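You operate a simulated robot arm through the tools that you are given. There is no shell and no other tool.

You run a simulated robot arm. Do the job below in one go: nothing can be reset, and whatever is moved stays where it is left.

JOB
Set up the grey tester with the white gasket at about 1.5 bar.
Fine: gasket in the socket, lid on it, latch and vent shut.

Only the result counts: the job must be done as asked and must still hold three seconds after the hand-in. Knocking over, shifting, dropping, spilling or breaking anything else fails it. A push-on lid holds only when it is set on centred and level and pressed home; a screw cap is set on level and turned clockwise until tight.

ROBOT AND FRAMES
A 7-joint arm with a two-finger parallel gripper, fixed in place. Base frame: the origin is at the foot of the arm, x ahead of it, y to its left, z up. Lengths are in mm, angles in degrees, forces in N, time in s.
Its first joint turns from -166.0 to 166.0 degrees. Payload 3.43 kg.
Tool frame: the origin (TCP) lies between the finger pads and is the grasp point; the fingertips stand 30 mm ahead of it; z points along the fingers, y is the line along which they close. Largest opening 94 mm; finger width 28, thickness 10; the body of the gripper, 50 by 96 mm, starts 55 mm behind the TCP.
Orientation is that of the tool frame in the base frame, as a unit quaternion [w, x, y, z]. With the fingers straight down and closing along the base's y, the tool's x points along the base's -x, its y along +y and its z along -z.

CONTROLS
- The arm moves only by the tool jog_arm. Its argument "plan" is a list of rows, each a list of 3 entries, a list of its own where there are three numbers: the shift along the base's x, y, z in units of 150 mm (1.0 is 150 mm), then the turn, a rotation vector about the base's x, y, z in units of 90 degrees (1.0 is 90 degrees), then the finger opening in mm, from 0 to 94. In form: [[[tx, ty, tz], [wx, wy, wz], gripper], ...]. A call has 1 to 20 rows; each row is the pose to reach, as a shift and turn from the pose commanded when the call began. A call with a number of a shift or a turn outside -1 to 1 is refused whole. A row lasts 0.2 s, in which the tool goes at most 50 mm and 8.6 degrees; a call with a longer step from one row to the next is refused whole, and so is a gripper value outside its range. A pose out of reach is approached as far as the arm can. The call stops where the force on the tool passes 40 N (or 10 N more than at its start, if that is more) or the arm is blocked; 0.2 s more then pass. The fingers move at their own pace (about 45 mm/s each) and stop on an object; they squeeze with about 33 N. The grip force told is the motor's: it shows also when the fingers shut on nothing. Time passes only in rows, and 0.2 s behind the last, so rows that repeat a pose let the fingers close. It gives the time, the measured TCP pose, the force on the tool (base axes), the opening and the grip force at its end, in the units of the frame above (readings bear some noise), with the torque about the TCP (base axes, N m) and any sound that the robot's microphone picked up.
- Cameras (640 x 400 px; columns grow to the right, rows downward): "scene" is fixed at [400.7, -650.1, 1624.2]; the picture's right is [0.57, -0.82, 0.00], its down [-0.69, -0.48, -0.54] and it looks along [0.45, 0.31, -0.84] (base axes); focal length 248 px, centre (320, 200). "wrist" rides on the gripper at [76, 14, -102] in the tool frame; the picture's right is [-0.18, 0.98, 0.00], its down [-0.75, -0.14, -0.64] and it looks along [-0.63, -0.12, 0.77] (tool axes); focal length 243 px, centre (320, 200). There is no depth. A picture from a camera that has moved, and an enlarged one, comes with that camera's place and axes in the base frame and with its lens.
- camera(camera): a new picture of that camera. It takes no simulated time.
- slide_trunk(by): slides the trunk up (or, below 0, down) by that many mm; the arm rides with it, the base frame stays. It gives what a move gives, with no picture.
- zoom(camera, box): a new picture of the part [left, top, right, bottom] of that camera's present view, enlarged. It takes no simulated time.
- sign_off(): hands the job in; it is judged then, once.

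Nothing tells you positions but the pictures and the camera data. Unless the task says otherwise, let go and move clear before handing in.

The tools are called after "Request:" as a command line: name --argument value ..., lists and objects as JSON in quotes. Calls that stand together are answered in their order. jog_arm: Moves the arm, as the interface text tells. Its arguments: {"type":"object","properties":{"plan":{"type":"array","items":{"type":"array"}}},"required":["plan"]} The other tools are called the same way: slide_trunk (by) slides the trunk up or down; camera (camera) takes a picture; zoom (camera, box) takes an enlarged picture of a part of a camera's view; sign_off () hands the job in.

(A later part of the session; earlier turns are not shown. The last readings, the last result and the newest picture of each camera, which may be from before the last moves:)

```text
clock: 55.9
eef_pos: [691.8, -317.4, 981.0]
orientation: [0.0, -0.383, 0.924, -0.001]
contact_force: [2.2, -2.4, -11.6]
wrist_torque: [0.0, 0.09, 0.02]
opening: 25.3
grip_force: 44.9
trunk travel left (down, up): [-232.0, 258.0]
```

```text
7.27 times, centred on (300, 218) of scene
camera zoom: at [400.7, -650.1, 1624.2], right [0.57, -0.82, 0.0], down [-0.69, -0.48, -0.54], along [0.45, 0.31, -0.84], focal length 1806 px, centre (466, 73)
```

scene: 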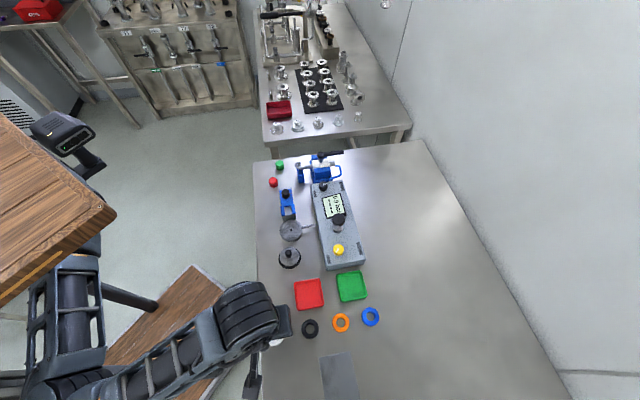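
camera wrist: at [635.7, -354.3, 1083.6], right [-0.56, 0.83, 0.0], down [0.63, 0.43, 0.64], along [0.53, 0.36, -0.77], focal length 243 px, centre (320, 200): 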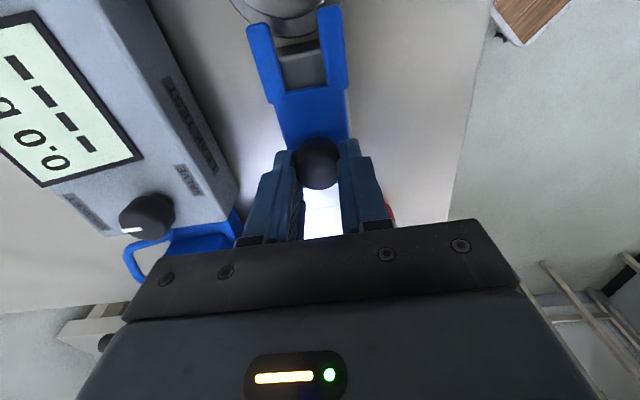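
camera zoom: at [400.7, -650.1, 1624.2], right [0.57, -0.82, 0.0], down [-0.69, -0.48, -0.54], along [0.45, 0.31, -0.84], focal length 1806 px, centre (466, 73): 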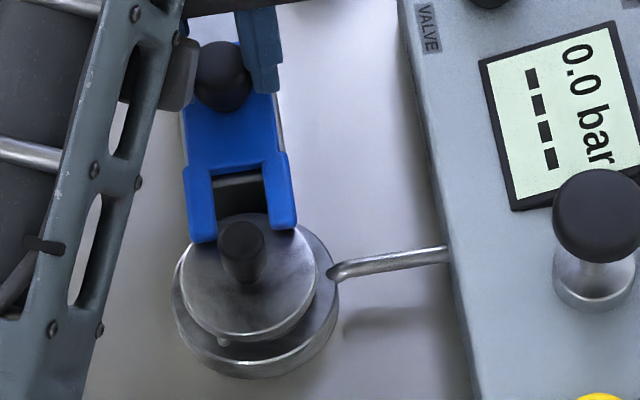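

Request:
jog_arm --plan '[[[-0.014, -0.014, 0], [0, 0, 0], 16], [[-0.028, -0.028, 0], [0, 0, 0], 16], [[-0.042, -0.042, 0], [0, 0, 0], 16], [[-0.056, -0.056, 0], [0, 0, 0], 16], [[-0.07, -0.07, 0], [0, 0, 0], 16], [[-0.07, -0.07, 0], [0, 0, 0], 16]]'

Request:
zoom --camera "scene" --box '[270, 190, 330, 245]'

Request:
zoom --camera "wrist" --box '[220, 0, 420, 125]'

```text
clock: 57.3
eef_pos: [683.3, -329.1, 982.2]
orientation: [0.001, -0.383, 0.924, -0.001]
contact_force: [-11.0, 11.4, -22.5]
wrist_torque: [0.48, -0.07, -0.03]
opening: 25.3
grip_force: 44.6
trunk travel left (down, up): [-232.0, 258.0]
```

```text
7.27 times, centred on (300, 218) of scene
camera zoom: at [400.7, -650.1, 1624.2], right [0.57, -0.82, 0.0], down [-0.69, -0.48, -0.54], along [0.45, 0.31, -0.84], focal length 1806 px, centre (466, 73)
```

zoom: 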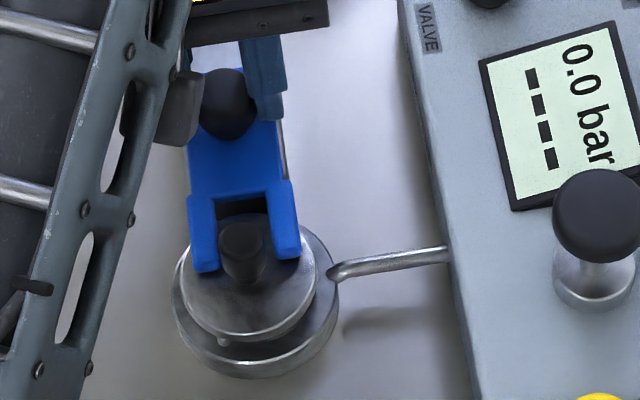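

```text
3.20 times, centred on (320, 62) of wrist
camera zoom: at [617.3, -373.2, 1083.8], right [-0.57, 0.82, 0.0], down [0.63, 0.43, 0.64], along [0.53, 0.36, -0.77], focal length 776 px, centre (320, 640)
```

zoom: 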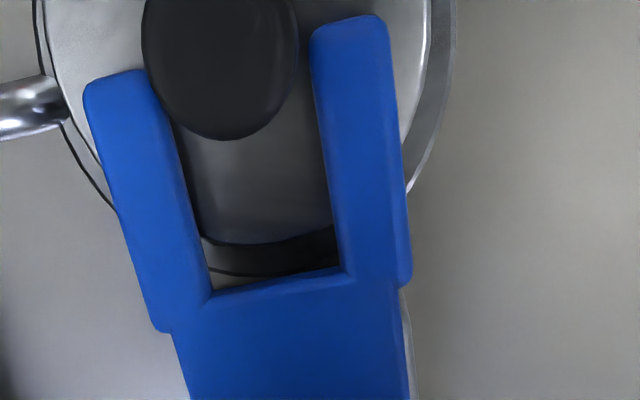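

The fork is straddling the lid knob, centred. I'll keep sliding to the stop while easing the side and vertical load.

Request:
jog_arm --plan '[[[-0.018, -0.01, -0.008], [0, 0, 0], 16], [[-0.032, -0.024, -0.008], [0, 0, 0], 16], [[-0.046, -0.038, -0.008], [0, 0, 0], 16], [[-0.06, -0.052, -0.008], [0, 0, 0], 16], [[-0.06, -0.052, -0.008], [0, 0, 0], 16]]'

Request:
zoom --camera "scene" --box '[270, 190, 330, 245]'

Request:
zoom --camera "wrist" --box '[220, 0, 420, 125]'

```text
clock: 58.3
eef_pos: [677.5, -333.0, 982.0]
orientation: [0.008, -0.387, 0.922, -0.003]
contact_force: [13.3, 8.7, 2.9]
wrist_torque: [-0.06, 0.45, 0.05]
opening: 25.3
grip_force: 45.2
trunk travel left (down, up): [-232.0, 258.0]
stopped in row 5: the force on the tool passed its limit at 42 N (the readings are from after the stop); the commanded pose is now the measured one
```

```text
7.27 times, centred on (300, 218) of scene
camera zoom: at [400.7, -650.1, 1624.2], right [0.57, -0.82, 0.0], down [-0.69, -0.48, -0.54], along [0.45, 0.31, -0.84], focal length 1806 px, centre (466, 73)
```

zoom: 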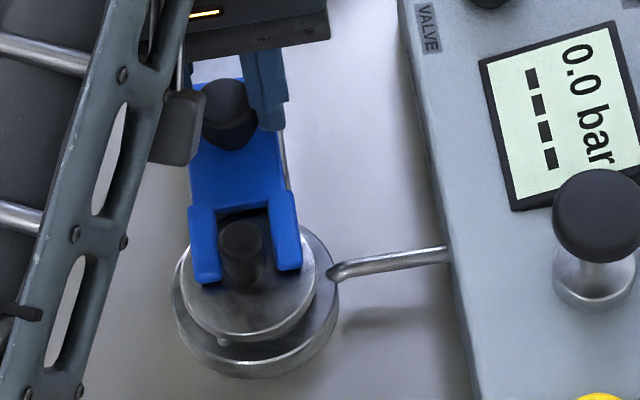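

```text
3.20 times, centred on (320, 62) of wrist
camera zoom: at [611.9, -377.9, 1082.9], right [-0.57, 0.82, -0.01], down [0.62, 0.44, 0.65], along [0.54, 0.37, -0.76], focal length 776 px, centre (320, 640)
```

zoom: 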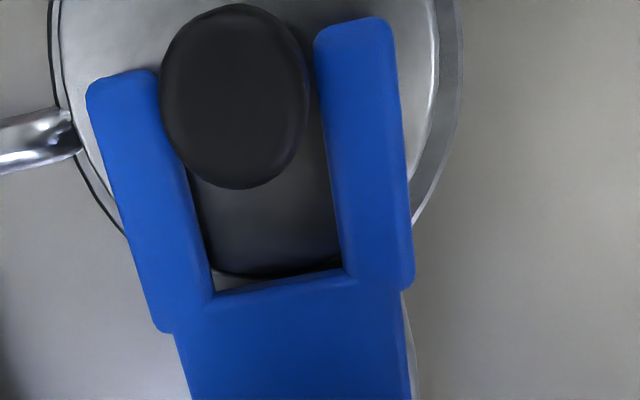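

Request:
jog_arm --plan '[[[-0.01, -0.01, 0], [0, 0, 0], 16], [[-0.02, -0.02, 0], [0, 0, 0], 16], [[-0.03, -0.03, 0], [0, 0, 0], 16], [[-0.04, -0.04, 0], [0, 0, 0], 16]]'

Request:
zoom --camera "scene" --box '[270, 190, 330, 245]'

Request:
zoom --camera "wrist" --box '[220, 0, 420, 125]'

```text
clock: 58.9
eef_pos: [678.3, -333.1, 980.7]
orientation: [0.01, -0.389, 0.921, -0.002]
contact_force: [11.0, 9.4, 2.2]
wrist_torque: [0.08, 0.42, 0.06]
opening: 25.2
grip_force: 45.4
trunk travel left (down, up): [-232.0, 258.0]
stopped in row 2: the force on the tool passed its limit at 42 N (the readings are from after the stop); the commanded pose is now the measured one
```

```text
7.27 times, centred on (300, 218) of scene
camera zoom: at [400.7, -650.1, 1624.2], right [0.57, -0.82, 0.0], down [-0.69, -0.48, -0.54], along [0.45, 0.31, -0.84], focal length 1806 px, centre (466, 73)
```

zoom: 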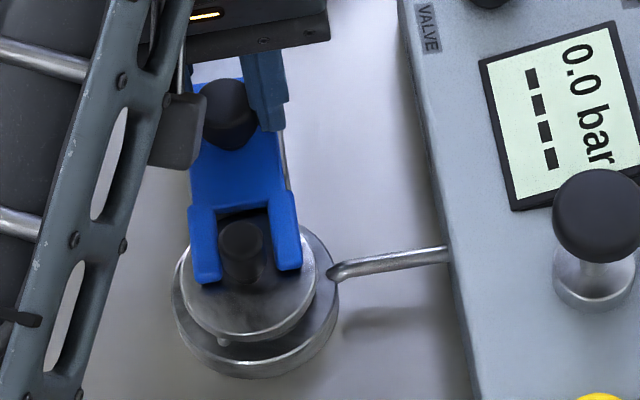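

```text
3.20 times, centred on (320, 62) of wrist
camera zoom: at [611.3, -378.8, 1082.3], right [-0.58, 0.82, -0.01], down [0.61, 0.44, 0.66], along [0.54, 0.37, -0.75], focal length 776 px, centre (320, 640)
```

zoom: 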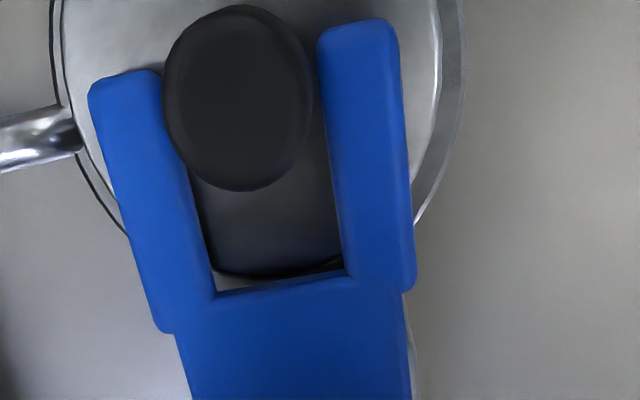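

The latch is hard against a stop with the fork around the lid knob. I'll release, rise straight up and check from above.

Request:
jog_arm --plan '[[[0.004, 0.004, 0], [0, 0, 0], 30], [[0.004, 0.004, 0], [0, 0, 0], 44], [[0.004, 0.004, 0], [0, 0, 0], 50], [[0.004, 0.004, 0.1], [0, 0, 0], 50], [[0.004, 0.004, 0.3], [0, 0, 0], 50], [[0.004, 0.004, 0.5], [0, 0, 0], 50], [[0.004, 0.004, 0.5], [0, 0, 0], 50]]'

Request:
camera --camera "wrist"

Request:
zoom --camera "scene" --box '[265, 180, 335, 245]'

```text
clock: 60.5
eef_pos: [678.8, -333.4, 1057.9]
orientation: [0.009, -0.388, 0.922, -0.002]
contact_force: [0.1, -0.2, -0.2]
wrist_torque: [0.0, -0.03, -0.01]
opening: 49.9
grip_force: 0.1
trunk travel left (down, up): [-232.0, 258.0]
```

```text
taken
camera wrist: at [612.6, -378.9, 1158.8], right [-0.57, 0.82, -0.01], down [0.62, 0.44, 0.66], along [0.54, 0.37, -0.76], focal length 243 px, centre (320, 200)
```

wrist: 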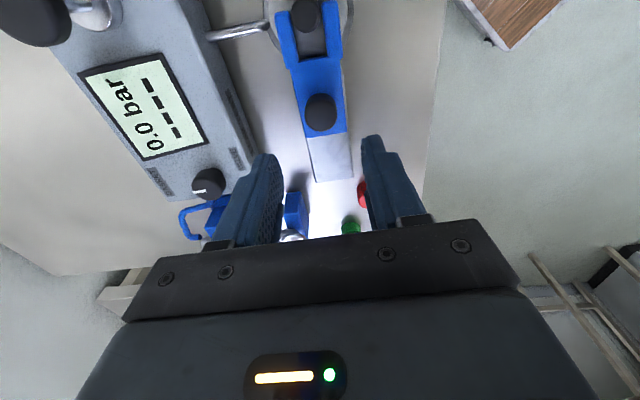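

```text
6.15 times, centred on (300, 212) of scene
camera zoom: at [400.7, -650.1, 1624.2], right [0.57, -0.82, 0.0], down [-0.69, -0.48, -0.54], along [0.45, 0.31, -0.84], focal length 1528 px, centre (443, 123)
```

zoom: 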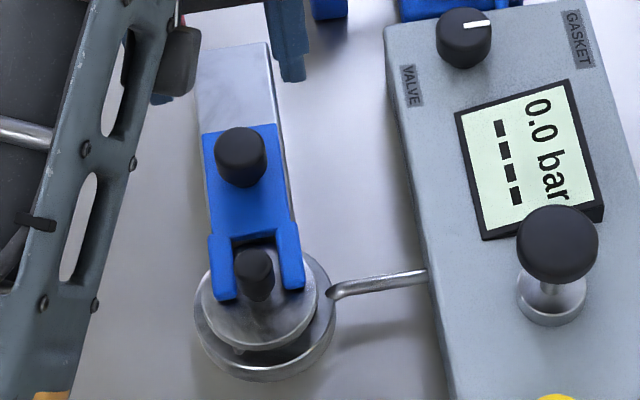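

The latch is shut around the lid knob. I'll straighten the tool and go over to the vent knob, turning the tool back to -45° on the way at a safe height.

Request:
jog_arm --plan '[[[0, 0, 0.1], [-0.0021, 0.0116, -0.0073], 50], [[0, 0, 0.25], [-0.0021, 0.0116, -0.0073], 50], [[0, 0, 0.25], [-0.0021, 0.0116, -0.0073], 50]]'

Request:
jog_arm --plan '[[[-0.02, -0.12, 0], [0, 0, -0.083], 50], [[-0.04, -0.24, 0], [0, 0, -0.167], 50], [[-0.06, -0.36, 0], [0, 0, -0.25], 50], [[-0.08, -0.48, 0], [0, 0, -0.333], 50], [[-0.1, -0.6, 0], [0, 0, -0.417], 50], [[-0.115, -0.7, 0], [0, 0, -0.5], 50], [[-0.115, -0.7, 0], [0, 0, -0.5], 50]]'

Request:
jog_arm --plan '[[[-0.02, -0.12, 0], [0, 0, -0.083], 50], [[-0.04, -0.24, 0], [0, 0, -0.167], 50], [[-0.06, -0.36, 0], [0, 0, -0.25], 50], [[-0.08, -0.48, 0], [0, 0, -0.333], 50], [[-0.1, -0.6, 0], [0, 0, -0.417], 50], [[-0.115, -0.7, 0], [0, 0, -0.5], 50], [[-0.115, -0.7, 0], [0, 0, -0.5], 50]]'

Request:
camera --camera "wrist"

Request:
camera --camera "scene"

```text
clock: 61.3
eef_pos: [679.3, -332.3, 1096.0]
orientation: [0.0, -0.383, 0.924, 0.0]
contact_force: [-0.1, -0.5, 0.3]
wrist_torque: [0.02, 0.0, -0.01]
opening: 49.9
grip_force: 0.1
trunk travel left (down, up): [-232.0, 258.0]
```

```text
clock: 62.9
eef_pos: [658.1, -439.4, 1093.7]
orientation: [0.0, 0.001, 1.0, 0.0]
contact_force: [-0.1, -0.2, 0.0]
wrist_torque: [-0.03, 0.02, 0.0]
opening: 50.0
grip_force: 0.0
trunk travel left (down, up): [-232.0, 258.0]
```

```text
clock: 64.5
eef_pos: [642.9, -542.0, 1092.9]
orientation: [0.0, 0.383, 0.924, 0.0]
contact_force: [-0.5, 1.0, 0.1]
wrist_torque: [0.0, -0.02, 0.02]
opening: 49.8
grip_force: 0.1
trunk travel left (down, up): [-232.0, 258.0]
```

```text
taken
camera wrist: at [598.0, -478.9, 1196.1], right [0.83, 0.56, 0.0], down [0.43, -0.63, 0.64], along [0.36, -0.53, -0.77], focal length 243 px, centre (320, 200)
```

wrist: 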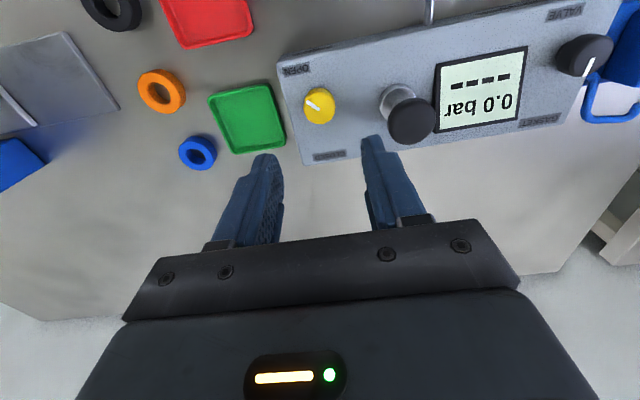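

```text
taken
```

scene: 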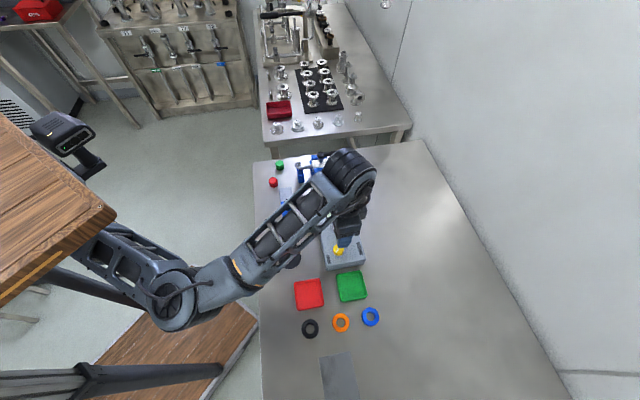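

Request:
zoom --camera "wrist" --box '[260, 50, 440, 170]'

Request:
zoom --camera "wrist" --box '[285, 75, 355, 125]'

```text
3.33 times, centred on (350, 110) of wrist
camera zoom: at [598.0, -478.9, 1196.1], right [0.83, 0.56, 0.0], down [0.43, -0.63, 0.64], along [0.36, -0.53, -0.77], focal length 809 px, centre (220, 500)
```

zoom: 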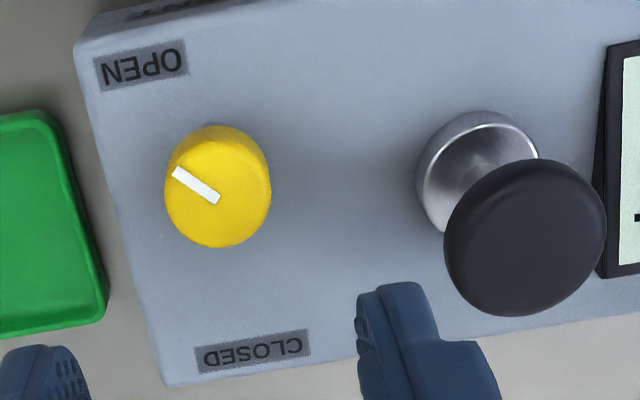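

```text
8.00 times, centred on (320, 100) of wrist
camera zoom: at [598.0, -478.9, 1196.1], right [0.83, 0.56, 0.0], down [0.43, -0.63, 0.64], along [0.36, -0.53, -0.77], focal length 1941 px, centre (320, 1000)
```

zoom: 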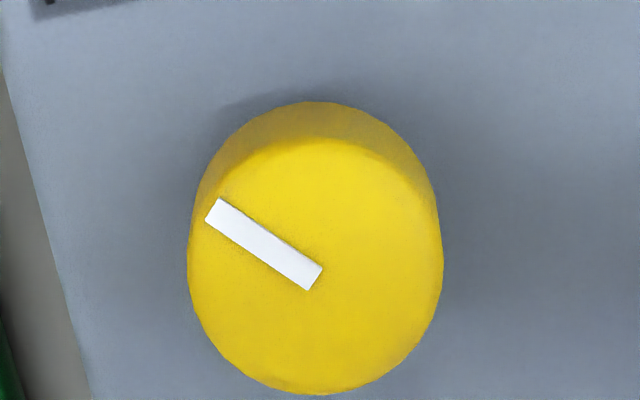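

Request:
jog_arm --plan '[[[0.01, -0.018, -0.15], [0, 0, 0], 50], [[0.022, -0.037, -0.3], [0, 0, 0], 50], [[0.022, -0.037, -0.42], [0, 0, 0], 50], [[0.022, -0.037, -0.42], [0, 0, 0], 50]]'

Request:
camera --camera "wrist"

Request:
zoom --camera "wrist" --box '[240, 50, 420, 170]'

```text
clock: 65.5
eef_pos: [645.3, -548.8, 1030.4]
orientation: [-0.001, 0.383, 0.924, 0.0]
contact_force: [-0.2, -0.6, 0.1]
wrist_torque: [0.01, -0.03, -0.02]
opening: 49.9
grip_force: 0.0
trunk travel left (down, up): [-232.0, 258.0]
```

```text
taken
camera wrist: at [601.4, -485.6, 1132.8], right [0.83, 0.56, 0.0], down [0.43, -0.63, 0.64], along [0.36, -0.53, -0.77], focal length 243 px, centre (320, 200)
```

wrist: 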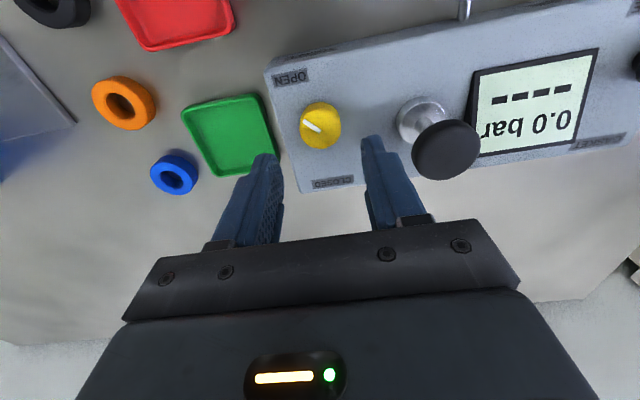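

```text
3.33 times, centred on (330, 110) of wrist
camera zoom: at [601.4, -485.6, 1132.8], right [0.83, 0.56, 0.0], down [0.43, -0.63, 0.64], along [0.36, -0.53, -0.77], focal length 809 px, centre (287, 500)
```

zoom: 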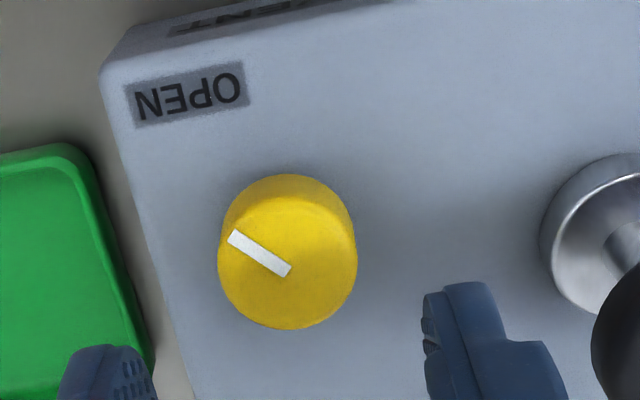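

Request:
jog_arm --plan '[[[-0.012, 0.017, -0.07], [0, 0, 0], 50], [[-0.012, 0.017, -0.14], [0, 0, 0], 50], [[-0.012, 0.017, -0.14], [0, 0, 0], 50]]'

Request:
zoom --camera "wrist" --box '[240, 70, 420, 190]'

Request:
zoom --camera "scene" --box '[300, 200, 380, 280]'

```text
clock: 66.3
eef_pos: [644.7, -546.6, 1009.9]
orientation: [-0.001, 0.384, 0.923, -0.001]
contact_force: [0.3, 0.4, 0.1]
wrist_torque: [0.01, 0.02, 0.0]
opening: 49.9
grip_force: 0.0
trunk travel left (down, up): [-232.0, 258.0]
```

```text
3.33 times, centred on (330, 130) of wrist
camera zoom: at [599.8, -482.8, 1112.3], right [0.83, 0.56, 0.0], down [0.43, -0.63, 0.64], along [0.36, -0.53, -0.77], focal length 809 px, centre (287, 433)
```

zoom: 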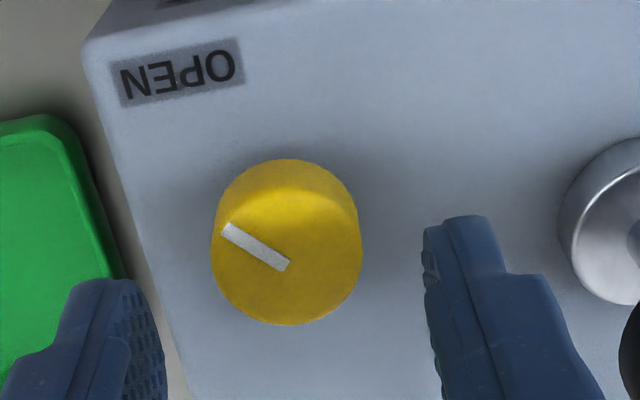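

```text
5.00 times, centred on (340, 240) of scene
camera zoom: at [400.7, -650.1, 1624.2], right [0.57, -0.82, 0.0], down [-0.69, -0.48, -0.54], along [0.45, 0.31, -0.84], focal length 1242 px, centre (220, 0)
```

zoom: 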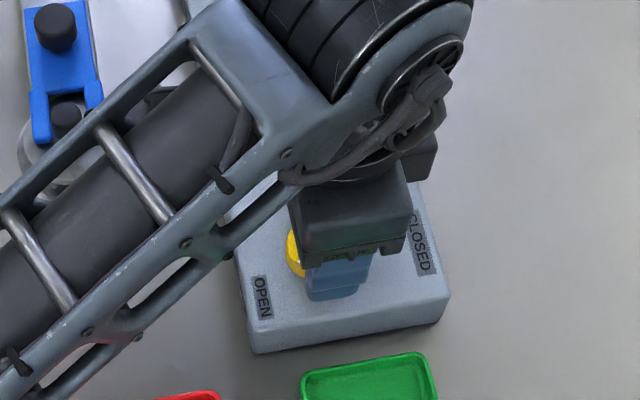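

Request:
jog_arm --plan '[[[0, 0, -0.05], [0, 0, 0], 50], [[0, 0, -0.1], [0, 0, 0], 48], [[0, 0, -0.12], [0, 0, 0], 46], [[0, 0, -0.12], [0, 0, 0], 46]]'

Request:
zoom --camera "wrist" --box '[240, 80, 420, 200]'

```text
clock: 67.3
eef_pos: [646.2, -546.0, 991.4]
orientation: [0.0, 0.383, 0.924, 0.0]
contact_force: [-0.3, 0.0, 0.3]
wrist_torque: [0.02, 0.02, -0.01]
opening: 46.3
grip_force: 0.1
trunk travel left (down, up): [-232.0, 258.0]
```

```text
3.33 times, centred on (330, 140) of wrist
camera zoom: at [600.9, -483.2, 1094.0], right [0.83, 0.56, 0.0], down [0.43, -0.63, 0.64], along [0.36, -0.53, -0.77], focal length 809 px, centre (287, 400)
```

zoom: 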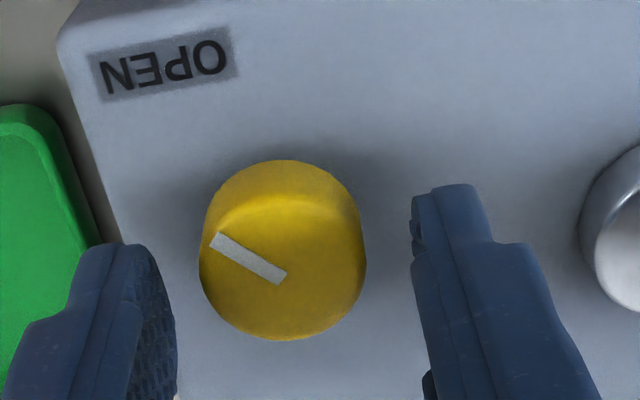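

Request:
jog_arm --plan '[[[-0.0157, 0.0137, -0.01], [0, 0, 0], 46], [[-0.0157, 0.0137, -0.02], [0, 0, 0], 46], [[-0.0157, 0.0137, -0.02], [0, 0, 0], 30], [[-0.0157, 0.0137, -0.02], [0, 0, 0], 22], [[-0.0157, 0.0137, -0.02], [0, 0, 0], 22], [[-0.0157, 0.0137, -0.02], [0, 0, 0], 22]]'

Request:
zoom --camera "wrist" --box '[240, 80, 420, 200]'

```text
clock: 68.7
eef_pos: [642.2, -543.7, 988.6]
orientation: [0.0, 0.383, 0.924, 0.0]
contact_force: [-0.3, 1.8, -1.0]
wrist_torque: [-0.14, -0.24, -0.01]
opening: 29.0
grip_force: 45.1
trunk travel left (down, up): [-232.0, 258.0]
```

```text
3.33 times, centred on (330, 140) of wrist
camera zoom: at [598.0, -480.5, 1091.5], right [0.83, 0.56, 0.0], down [0.43, -0.63, 0.64], along [0.36, -0.53, -0.77], focal length 809 px, centre (287, 400)
```

zoom: 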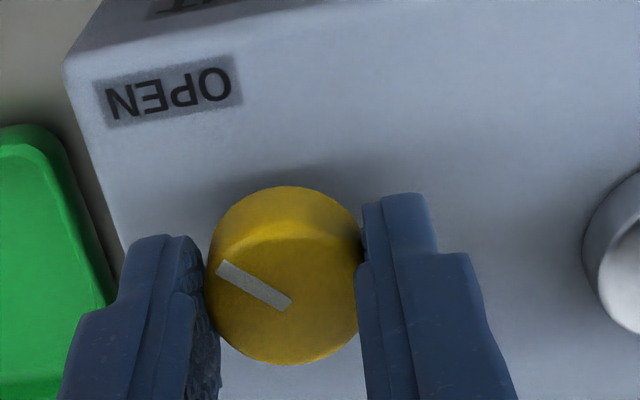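

The vent knob is gripped cleanly at 29 mm with almost no side load. I'll turn it counter-clockwise, from OPEN towards CLOSED by the short way, in stages.

Request:
jog_arm --plan '[[[0, 0, 0], [0, 0, 0.07], 22], [[0, 0, 0], [0, 0, 0.14], 22], [[0, 0, 0], [0, 0, 0.21], 22], [[0, 0, 0], [0, 0, 0.21], 22]]'

Request:
zoom --camera "wrist" --box '[240, 80, 420, 200]'

```text
clock: 69.7
eef_pos: [643.2, -544.2, 990.0]
orientation: [0.0, 0.226, 0.974, 0.001]
contact_force: [2.9, 2.4, 2.4]
wrist_torque: [0.53, 0.65, 0.04]
opening: 28.9
grip_force: 44.8
trunk travel left (down, up): [-232.0, 258.0]
```

```text
3.33 times, centred on (330, 140) of wrist
camera zoom: at [579.3, -498.4, 1091.5], right [0.6, 0.8, 0.0], down [0.61, -0.46, 0.64], along [0.52, -0.38, -0.77], focal length 809 px, centre (287, 400)
```

zoom: 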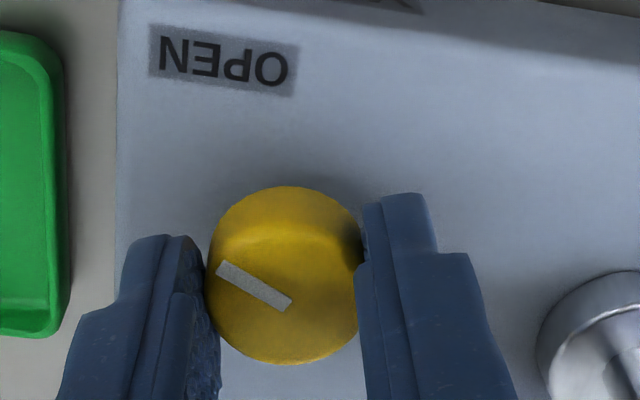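

The knob turns freely with the gripper, so I'll continue.

Request:
jog_arm --plan '[[[0, 0, 0], [0, 0, 0.09], 22], [[0, 0, 0], [0, 0, 0.18], 22], [[0, 0, 0], [0, 0, 0.27], 22], [[0, 0, 0], [0, 0, 0.36], 22], [[0, 0, 0], [0, 0, 0.45], 22], [[0, 0, 0], [0, 0, 0.54], 22], [[0, 0, 0], [0, 0, 0.54], 22]]'

Request:
camera --camera "wrist"

Request:
zoom --camera "wrist" --box '[240, 80, 420, 200]'

```text
clock: 71.3
eef_pos: [642.4, -544.2, 988.7]
orientation: [0.001, -0.195, 0.981, -0.001]
contact_force: [8.9, -1.5, 6.7]
wrist_torque: [-0.11, 0.29, 0.03]
opening: 28.7
grip_force: 44.8
trunk travel left (down, up): [-232.0, 258.0]
```

```text
taken
camera wrist: at [565.4, -561.4, 1091.4], right [-0.21, 0.98, 0.0], down [0.75, 0.16, 0.64], along [0.63, 0.13, -0.77], focal length 243 px, centre (320, 200)
```

wrist: 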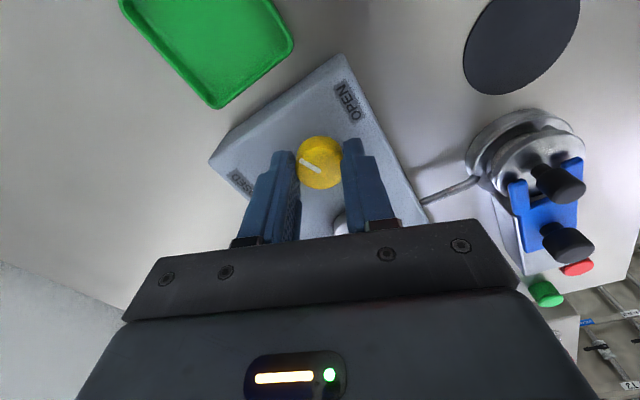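

```text
3.33 times, centred on (330, 140) of wrist
camera zoom: at [565.4, -561.4, 1091.4], right [-0.21, 0.98, 0.0], down [0.75, 0.16, 0.64], along [0.63, 0.13, -0.77], focal length 809 px, centre (287, 400)
```

zoom: 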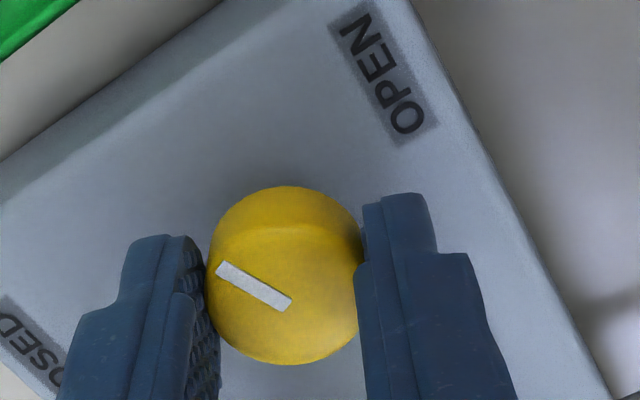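

Request:
jog_arm --plan '[[[0, 0, 0], [0, 0, 0.09], 22], [[0, 0, 0], [0, 0, 0.18], 22], [[0, 0, 0], [0, 0, 0.27], 22], [[0, 0, 0], [0, 0, 0.27], 22]]'

Request:
zoom --camera "wrist" --box '[240, 80, 420, 200]'

```text
clock: 72.3
eef_pos: [643.7, -544.8, 990.0]
orientation: [0.002, -0.397, 0.918, -0.001]
contact_force: [13.8, -17.8, 9.2]
wrist_torque: [0.32, -1.09, -0.01]
opening: 28.9
grip_force: 45.3
trunk travel left (down, up): [-232.0, 258.0]
```

```text
3.33 times, centred on (330, 140) of wrist
camera zoom: at [578.8, -591.5, 1091.4], right [-0.59, 0.81, 0.0], down [0.62, 0.45, 0.64], along [0.52, 0.38, -0.77], focal length 809 px, centre (287, 400)
```

zoom: 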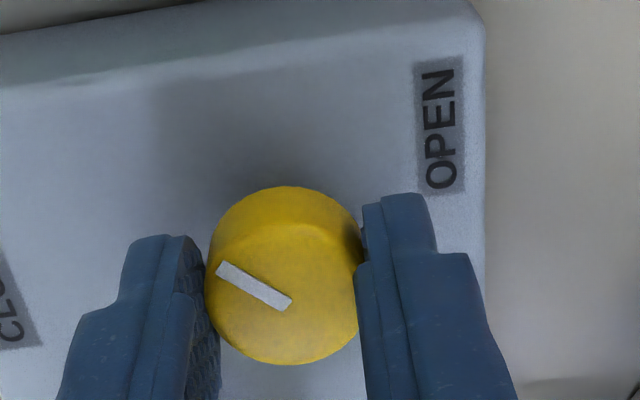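

Request:
jog_arm --plan '[[[0.005, -0.0055, 0], [0, 0, 0.05], 22], [[0.005, -0.0055, 0], [0, 0, 0.14], 22], [[0.005, -0.0055, 0], [0, 0, 0.23], 22], [[0.005, -0.0055, 0], [0, 0, 0.23], 22]]'

Request:
zoom --camera "wrist" --box '[220, 60, 420, 200]'

```text
clock: 73.3
eef_pos: [642.7, -545.5, 988.4]
orientation: [0.0, -0.556, 0.831, -0.001]
contact_force: [10.1, -10.3, 10.3]
wrist_torque: [-0.2, 0.11, 0.03]
opening: 28.9
grip_force: 44.8
trunk travel left (down, up): [-232.0, 258.0]
```

```text
2.86 times, centred on (320, 130) of wrist
camera zoom: at [599.6, -611.0, 1091.4], right [-0.84, 0.55, 0.0], down [0.42, 0.64, 0.64], along [0.35, 0.54, -0.77], focal length 693 px, centre (320, 400)
```

zoom: 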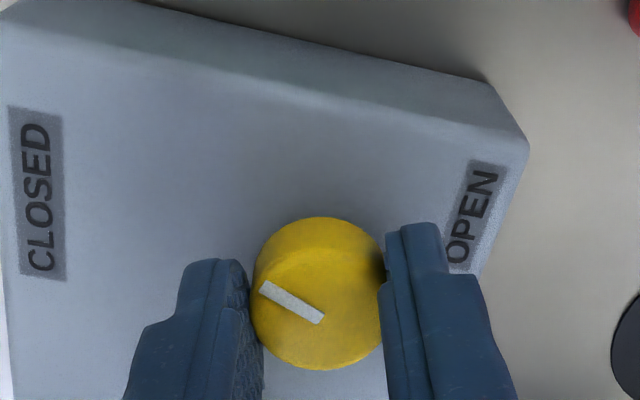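

Request:
jog_arm --plan '[[[0.003, -0.003, 0], [0, 0, 0.06], 22], [[0.003, -0.003, 0], [0, 0, 0.13], 22], [[0.003, -0.003, 0], [0, 0, 0.2], 22], [[0.003, -0.003, 0], [0, 0, 0.2], 22]]'

Request:
zoom --camera "wrist" --box '[200, 50, 440, 200]'

```text
clock: 74.3
eef_pos: [642.0, -545.2, 988.5]
orientation: [0.0, -0.679, 0.735, 0.0]
contact_force: [9.1, -6.5, 10.4]
wrist_torque: [-0.68, -0.45, 0.02]
opening: 28.9
grip_force: 45.0
trunk travel left (down, up): [-232.0, 258.0]
```

```text
2.67 times, centred on (320, 125) of wrist
camera zoom: at [622.0, -621.0, 1091.4], right [-0.97, 0.26, 0.0], down [0.2, 0.74, 0.64], along [0.17, 0.62, -0.77], focal length 647 px, centre (320, 400)
```

zoom: 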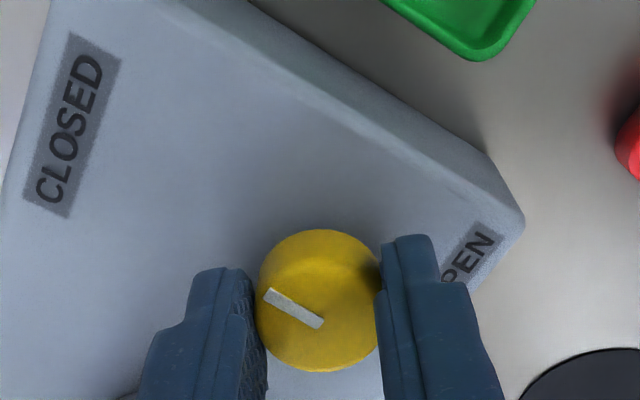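

The pointer now aims at the CLOSED label. I'll nudge a few more degrees to feel for the end stop.

Request:
jog_arm --plan '[[[0, 0, 0], [0, 0, 0.03], 22], [[0, 0, 0], [0, 0, 0.06], 22], [[0, 0, 0], [0, 0, 0.06], 22]]'

Request:
zoom --camera "wrist" --box '[200, 50, 440, 200]'

```text
clock: 75.1
eef_pos: [643.4, -545.7, 989.3]
orientation: [-0.001, 0.712, -0.702, -0.001]
contact_force: [1.4, 4.0, 16.1]
wrist_torque: [0.29, 0.06, -0.6]
opening: 29.0
grip_force: 45.0
trunk travel left (down, up): [-232.0, 258.0]
```

```text
2.67 times, centred on (320, 125) of wrist
camera zoom: at [629.2, -622.7, 1091.3], right [-0.99, 0.17, 0.0], down [0.13, 0.75, 0.64], along [0.11, 0.63, -0.77], focal length 647 px, centre (320, 400)
```

zoom: 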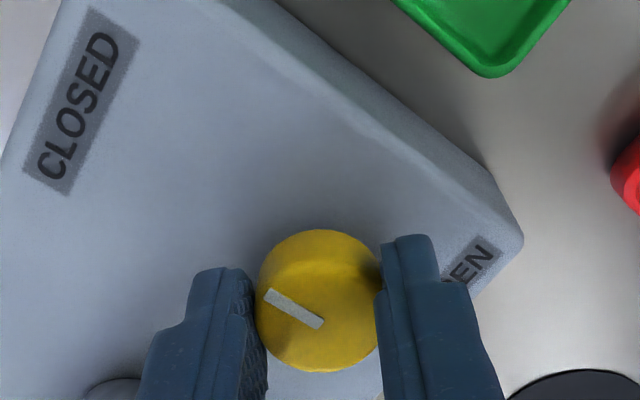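

A stop torque of about 0.6 N·m appeared, so the vent is shut. I'll release and rise.

Request:
jog_arm --plan '[[[0, 0, 0], [0, 0, 0.055], 34], [[0, 0, 0], [0, 0, 0.055], 44], [[0, 0, 0], [0, 0, 0.055], 46], [[0, 0, 0.1], [0, 0, 0.055], 46], [[0, 0, 0.35], [0, 0, 0.055], 46], [[0, 0, 0.6], [0, 0, 0.055], 46], [[0, 0, 0.6], [0, 0, 0.055], 46]]'

Request:
camera --camera "wrist"

Request:
zoom --camera "wrist" --box '[220, 40, 420, 190]'

Request:
camera --camera "scene"

```text
clock: 76.7
eef_pos: [644.3, -546.1, 1080.5]
orientation: [-0.001, 0.742, -0.67, 0.0]
contact_force: [-1.1, 0.5, 0.5]
wrist_torque: [0.02, -0.03, 0.0]
opening: 45.8
grip_force: 0.1
trunk travel left (down, up): [-232.0, 258.0]
```

```text
taken
camera wrist: at [636.5, -623.8, 1181.9], right [-1.0, 0.08, 0.0], down [0.06, 0.76, 0.64], along [0.05, 0.64, -0.77], focal length 243 px, centre (320, 200)
```

wrist: 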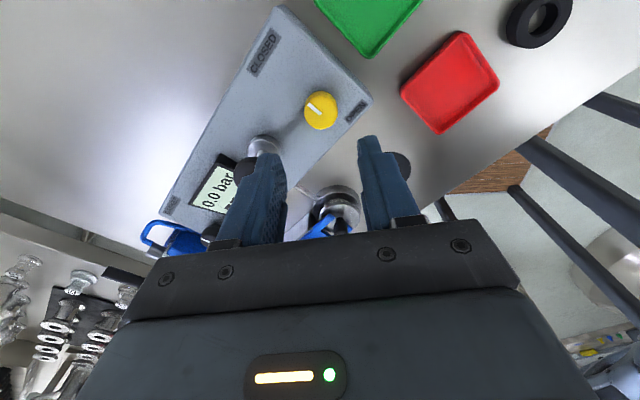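

```text
2.67 times, centred on (320, 115) of wrist
camera zoom: at [636.5, -623.8, 1181.9], right [-1.0, 0.08, 0.0], down [0.06, 0.76, 0.64], along [0.05, 0.64, -0.77], focal length 647 px, centre (320, 427)
```

zoom: 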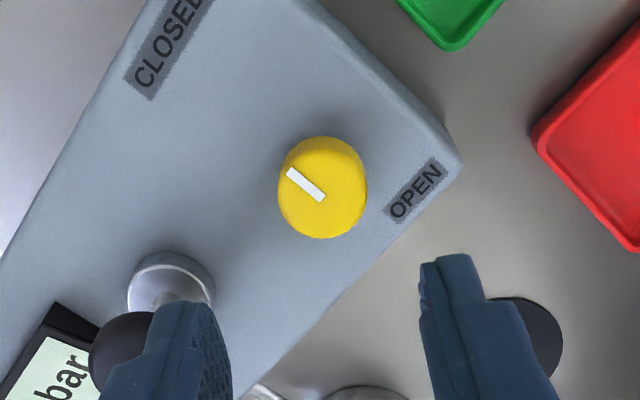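

```text
taken
```

scene: 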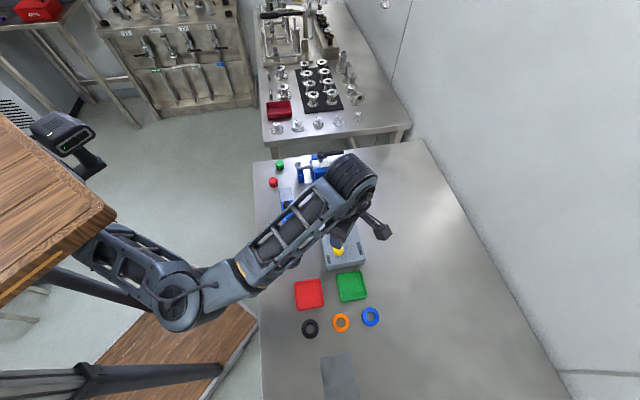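

The vent pointer now aims squarely at CLOSED. Next I'll go over the pump plunger with the tool back at -45°, so the display stays in view while I press.

Request:
jog_arm --plan '[[[0, 0, 0.05], [0, 0, -0.09], 30], [[0.05, 0.03, 0.1], [0, 0, -0.18], 10], [[0.1, 0.07, 0.1], [0, 0, -0.27], 0], [[0.16, 0.11, 0.1], [0, 0, -0.36], 0], [[0.22, 0.15, 0.1], [0, 0, -0.45], 0], [[0.28, 0.19, 0.1], [0, 0, -0.54], 0], [[0.34, 0.24, 0.1], [0, 0, -0.63], 0], [[0.4, 0.28, 0.1], [0, 0, -0.72], 0], [[0.4, 0.28, 0.1], [0, 0, -0.8], 0]]'

Request:
jog_arm --plan '[[[0, 0, 0], [0, 0, -0.09], 0], [[0, 0, 0], [0, 0, -0.18], 0], [[0, 0, 0], [0, 0, -0.27], 0], [[0, 0, 0], [0, 0, -0.36], 0], [[0, 0, 0], [0, 0, -0.45], 0], [[0, 0, 0], [0, 0, -0.54], 0], [[0, 0, 0], [0, 0, -0.63], 0], [[0, 0, 0], [0, 0, -0.7], 0], [[0, 0, 0], [0, 0, -0.764], 0], [[0, 0, 0], [0, 0, -0.764], 0]]'

Request:
camera --camera "wrist"

Request:
camera --camera "scene"

```text
clock: 78.7
eef_pos: [702.3, -502.5, 1094.0]
orientation: [-0.001, -0.206, 0.979, 0.0]
contact_force: [0.2, 0.8, 0.1]
wrist_torque: [-0.01, 0.0, 0.0]
opening: 0.1
grip_force: 32.8
trunk travel left (down, up): [-232.0, 258.0]
```

```text
clock: 80.9
eef_pos: [703.0, -503.5, 1094.2]
orientation: [0.0, 0.382, 0.924, 0.0]
contact_force: [-0.4, 0.2, -0.4]
wrist_torque: [-0.02, -0.01, 0.0]
opening: 0.0
grip_force: 33.2
trunk travel left (down, up): [-232.0, 258.0]
```

```text
taken
camera wrist: at [658.1, -440.3, 1196.1], right [0.83, 0.56, 0.0], down [0.43, -0.63, 0.64], along [0.36, -0.53, -0.77], focal length 243 px, centre (320, 200)
```

wrist: 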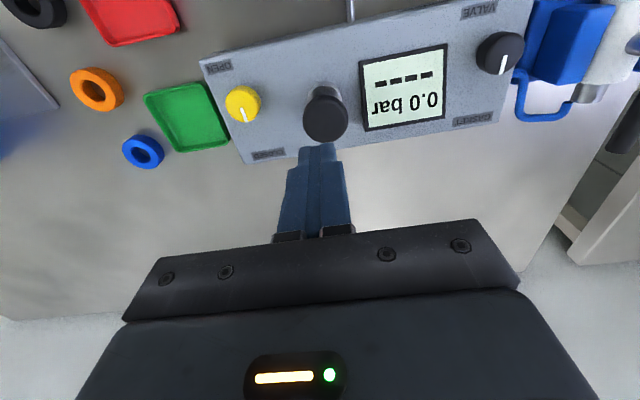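

```text
taken
```

scene: 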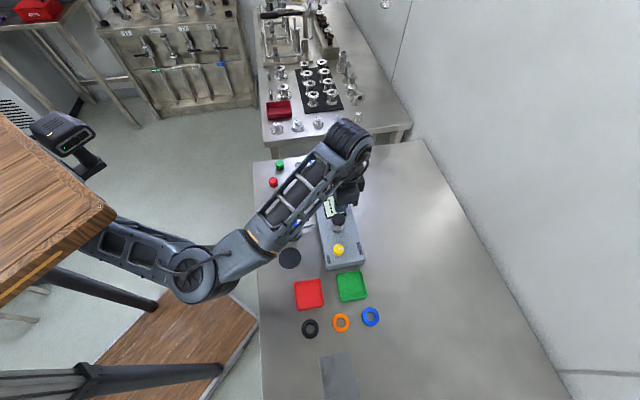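

Request:
zoom --camera "wrist" --box '[200, 20, 480, 180]'

Request:
zoom --camera "wrist" --box '[280, 70, 370, 140]'

```text
2.29 times, centred on (340, 100) of wrist
camera zoom: at [658.1, -440.3, 1196.1], right [0.83, 0.56, 0.0], down [0.43, -0.63, 0.64], along [0.36, -0.53, -0.77], focal length 555 px, centre (274, 429)
```

zoom: 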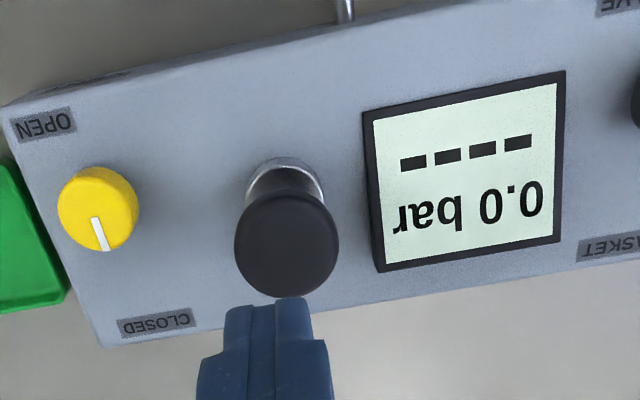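

```text
5.71 times, centred on (325, 105) of wrist
camera zoom: at [658.1, -440.3, 1196.1], right [0.83, 0.56, 0.0], down [0.43, -0.63, 0.64], along [0.36, -0.53, -0.77], focal length 1386 px, centre (291, 743)
```

zoom: 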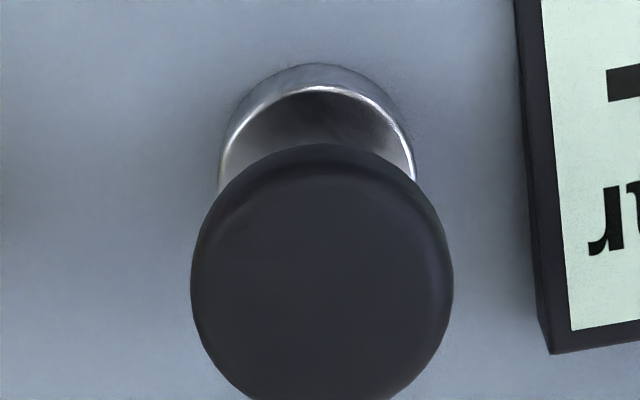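

The pump knob is about 38 mm wide with its top at z≈1000. I'll centre over it and lower to just above.

Request:
jog_arm --plan '[[[0.03, 0.01, -0.1], [0, 0, 0], 0], [[0.03, 0.01, -0.25], [0, 0, 0], 0], [[0.03, 0.01, -0.36], [0, 0, 0], 0], [[0.03, 0.01, -0.39], [0, 0, 0], 0], [[0.03, 0.01, -0.39], [0, 0, 0], 0]]'

Request:
camera --camera "wrist"

Request:
zoom --camera "wrist" --box '[220, 40, 500, 200]'

```text
clock: 82.1
eef_pos: [706.9, -502.3, 1035.4]
orientation: [0.001, 0.383, 0.924, 0.0]
contact_force: [0.6, 0.9, 2.8]
wrist_torque: [0.0, 0.02, -0.03]
opening: 0.3
grip_force: 32.7
trunk travel left (down, up): [-232.0, 258.0]
```

```text
taken
camera wrist: at [663.5, -438.5, 1137.2], right [0.82, 0.57, 0.0], down [0.43, -0.63, 0.64], along [0.36, -0.53, -0.77], focal length 243 px, centre (320, 200)
```

wrist: 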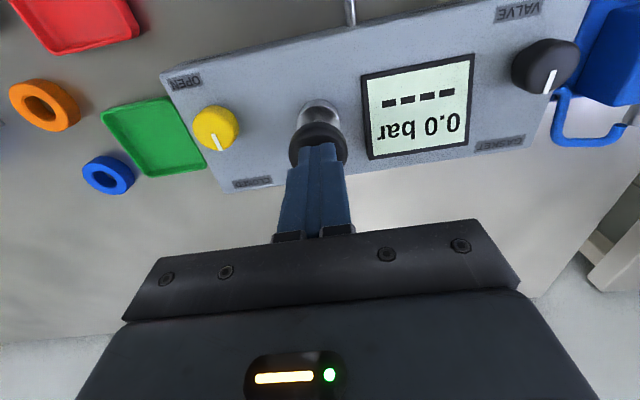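

```text
2.29 times, centred on (360, 120) of wrist
camera zoom: at [663.5, -438.5, 1137.2], right [0.82, 0.57, 0.0], down [0.43, -0.63, 0.64], along [0.36, -0.53, -0.77], focal length 555 px, centre (229, 383)
```

zoom: 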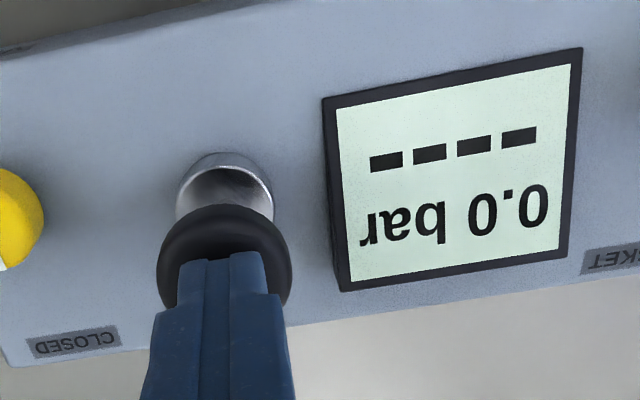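

The fingertips are just touching the plunger, and the display reads 0.0 bar. I'll press in small increments and watch it.

Request:
jog_arm --plan '[[[0, 0, -0.015], [0, 0, 0], 0], [[0, 0, -0.03], [0, 0, 0], 0], [[0, 0, -0.03], [0, 0, 0], 0]]'

Request:
zoom --camera "wrist" --box '[220, 40, 500, 200]'

```text
clock: 82.9
eef_pos: [708.7, -501.5, 1030.9]
orientation: [0.0, 0.382, 0.924, -0.001]
contact_force: [-0.1, 0.7, 2.9]
wrist_torque: [0.02, 0.06, 0.0]
opening: 0.0
grip_force: 32.9
trunk travel left (down, up): [-232.0, 258.0]
```

```text
2.29 times, centred on (360, 120) of wrist
camera zoom: at [663.6, -438.7, 1133.0], right [0.82, 0.57, 0.0], down [0.43, -0.63, 0.64], along [0.36, -0.53, -0.77], focal length 555 px, centre (229, 383)
```

zoom: 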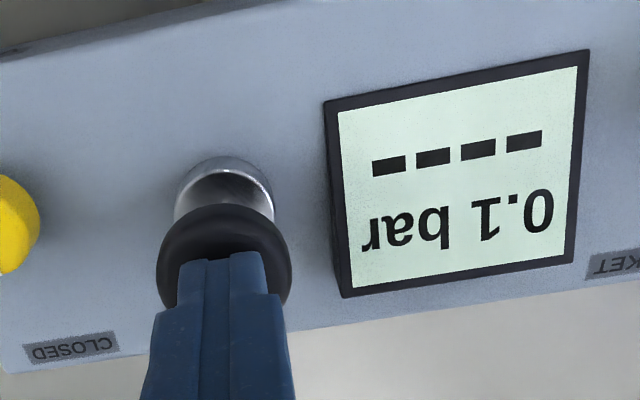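

Request:
jog_arm --plan '[[[0, 0, -0.027], [0, 0, 0], 0], [[0, 0, -0.053], [0, 0, 0], 0], [[0, 0, -0.08], [0, 0, 0], 0], [[0, 0, -0.08], [0, 0, 0], 0]]'

Request:
zoom --camera "wrist" --box '[220, 40, 500, 200]'

```text
clock: 83.9
eef_pos: [707.9, -502.1, 1018.5]
orientation: [0.001, 0.381, 0.924, 0.001]
contact_force: [0.7, 2.8, 4.4]
wrist_torque: [0.08, 0.01, 0.01]
opening: 0.1
grip_force: 32.6
trunk travel left (down, up): [-232.0, 258.0]
```

```text
2.29 times, centred on (360, 120) of wrist
camera zoom: at [663.1, -439.1, 1121.3], right [0.82, 0.57, 0.0], down [0.43, -0.63, 0.64], along [0.36, -0.53, -0.77], focal length 555 px, centre (229, 383)
```

zoom: 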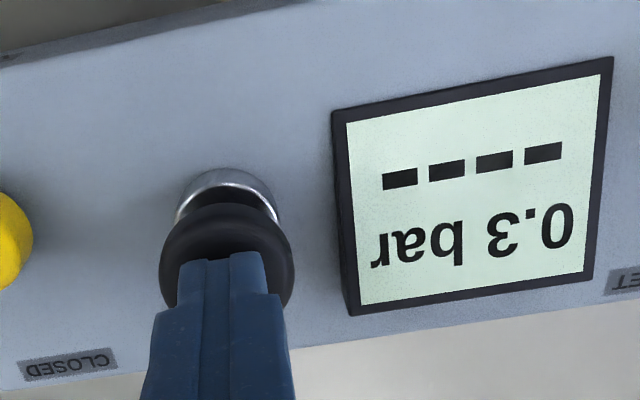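

Request:
jog_arm --plan '[[[0, 0, -0.02], [0, 0, 0], 0], [[0, 0, -0.04], [0, 0, 0], 0], [[0, 0, -0.055], [0, 0, 0], 0], [[0, 0, -0.055], [0, 0, 0], 0]]'

Request:
zoom --camera "wrist" --box '[220, 40, 500, 200]'

```text
clock: 84.9
eef_pos: [706.4, -502.7, 1010.9]
orientation: [0.0, 0.382, 0.924, 0.0]
contact_force: [-1.3, -3.6, 5.7]
wrist_torque: [-0.02, 0.08, 0.05]
opening: 0.1
grip_force: 33.1
trunk travel left (down, up): [-232.0, 258.0]
```

```text
2.29 times, centred on (360, 120) of wrist
camera zoom: at [663.0, -438.3, 1112.8], right [0.82, 0.57, 0.0], down [0.43, -0.63, 0.64], along [0.36, -0.53, -0.77], focal length 555 px, centre (229, 383)
```

zoom: 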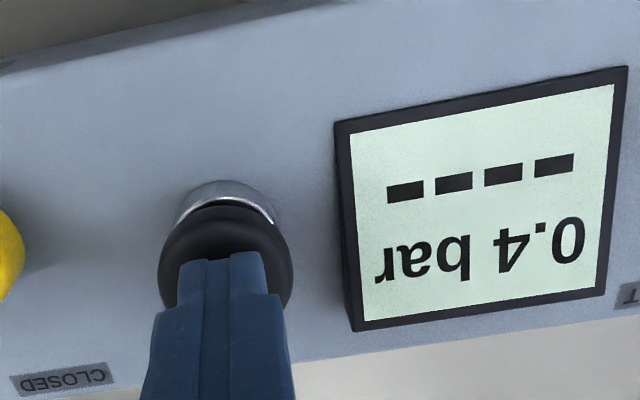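

Request:
jog_arm --plan '[[[0, 0, -0.015], [0, 0, 0], 0], [[0, 0, -0.03], [0, 0, 0], 0], [[0, 0, -0.045], [0, 0, 0], 0], [[0, 0, -0.045], [0, 0, 0], 0]]'

Request:
zoom --camera "wrist" --box '[220, 40, 500, 200]'

```text
clock: 85.9
eef_pos: [708.2, -501.1, 1007.4]
orientation: [0.002, 0.382, 0.924, -0.001]
contact_force: [-4.6, 0.2, 33.5]
wrist_torque: [0.15, 0.28, 0.1]
opening: 0.0
grip_force: 33.6
trunk travel left (down, up): [-232.0, 258.0]
```

```text
2.29 times, centred on (360, 120) of wrist
camera zoom: at [662.6, -438.0, 1108.6], right [0.82, 0.57, 0.0], down [0.43, -0.63, 0.65], along [0.37, -0.53, -0.76], focal length 555 px, centre (229, 383)
```

zoom: 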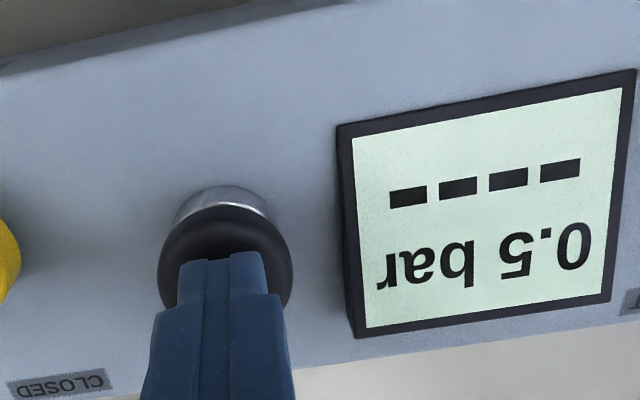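

One full stroke gives 0.5 bar, so three strokes should reach about 1.5. I'll raise and check that the plunger returns and the pressure holds.

Request:
jog_arm --plan '[[[0, 0, 0.08], [0, 0, 0], 0], [[0, 0, 0.16], [0, 0, 0], 0], [[0, 0, 0.24], [0, 0, 0], 0], [[0, 0, 0.24], [0, 0, 0], 0]]'

Request:
zoom --camera "wrist" --box '[220, 40, 500, 200]'

```text
clock: 86.9
eef_pos: [708.1, -502.7, 1041.3]
orientation: [0.0, 0.382, 0.924, 0.0]
contact_force: [-0.3, -0.3, 0.3]
wrist_torque: [0.0, 0.01, 0.01]
opening: 0.0
grip_force: 33.0
trunk travel left (down, up): [-232.0, 258.0]
```

```text
2.29 times, centred on (360, 120) of wrist
camera zoom: at [663.2, -439.6, 1142.6], right [0.82, 0.57, 0.0], down [0.43, -0.63, 0.64], along [0.36, -0.53, -0.77], focal length 555 px, centre (229, 383)
```

zoom: 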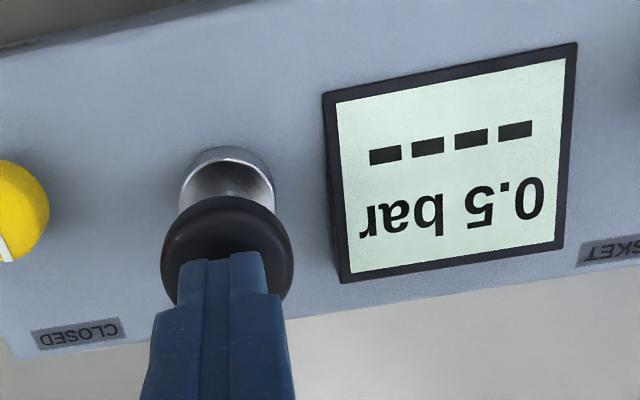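

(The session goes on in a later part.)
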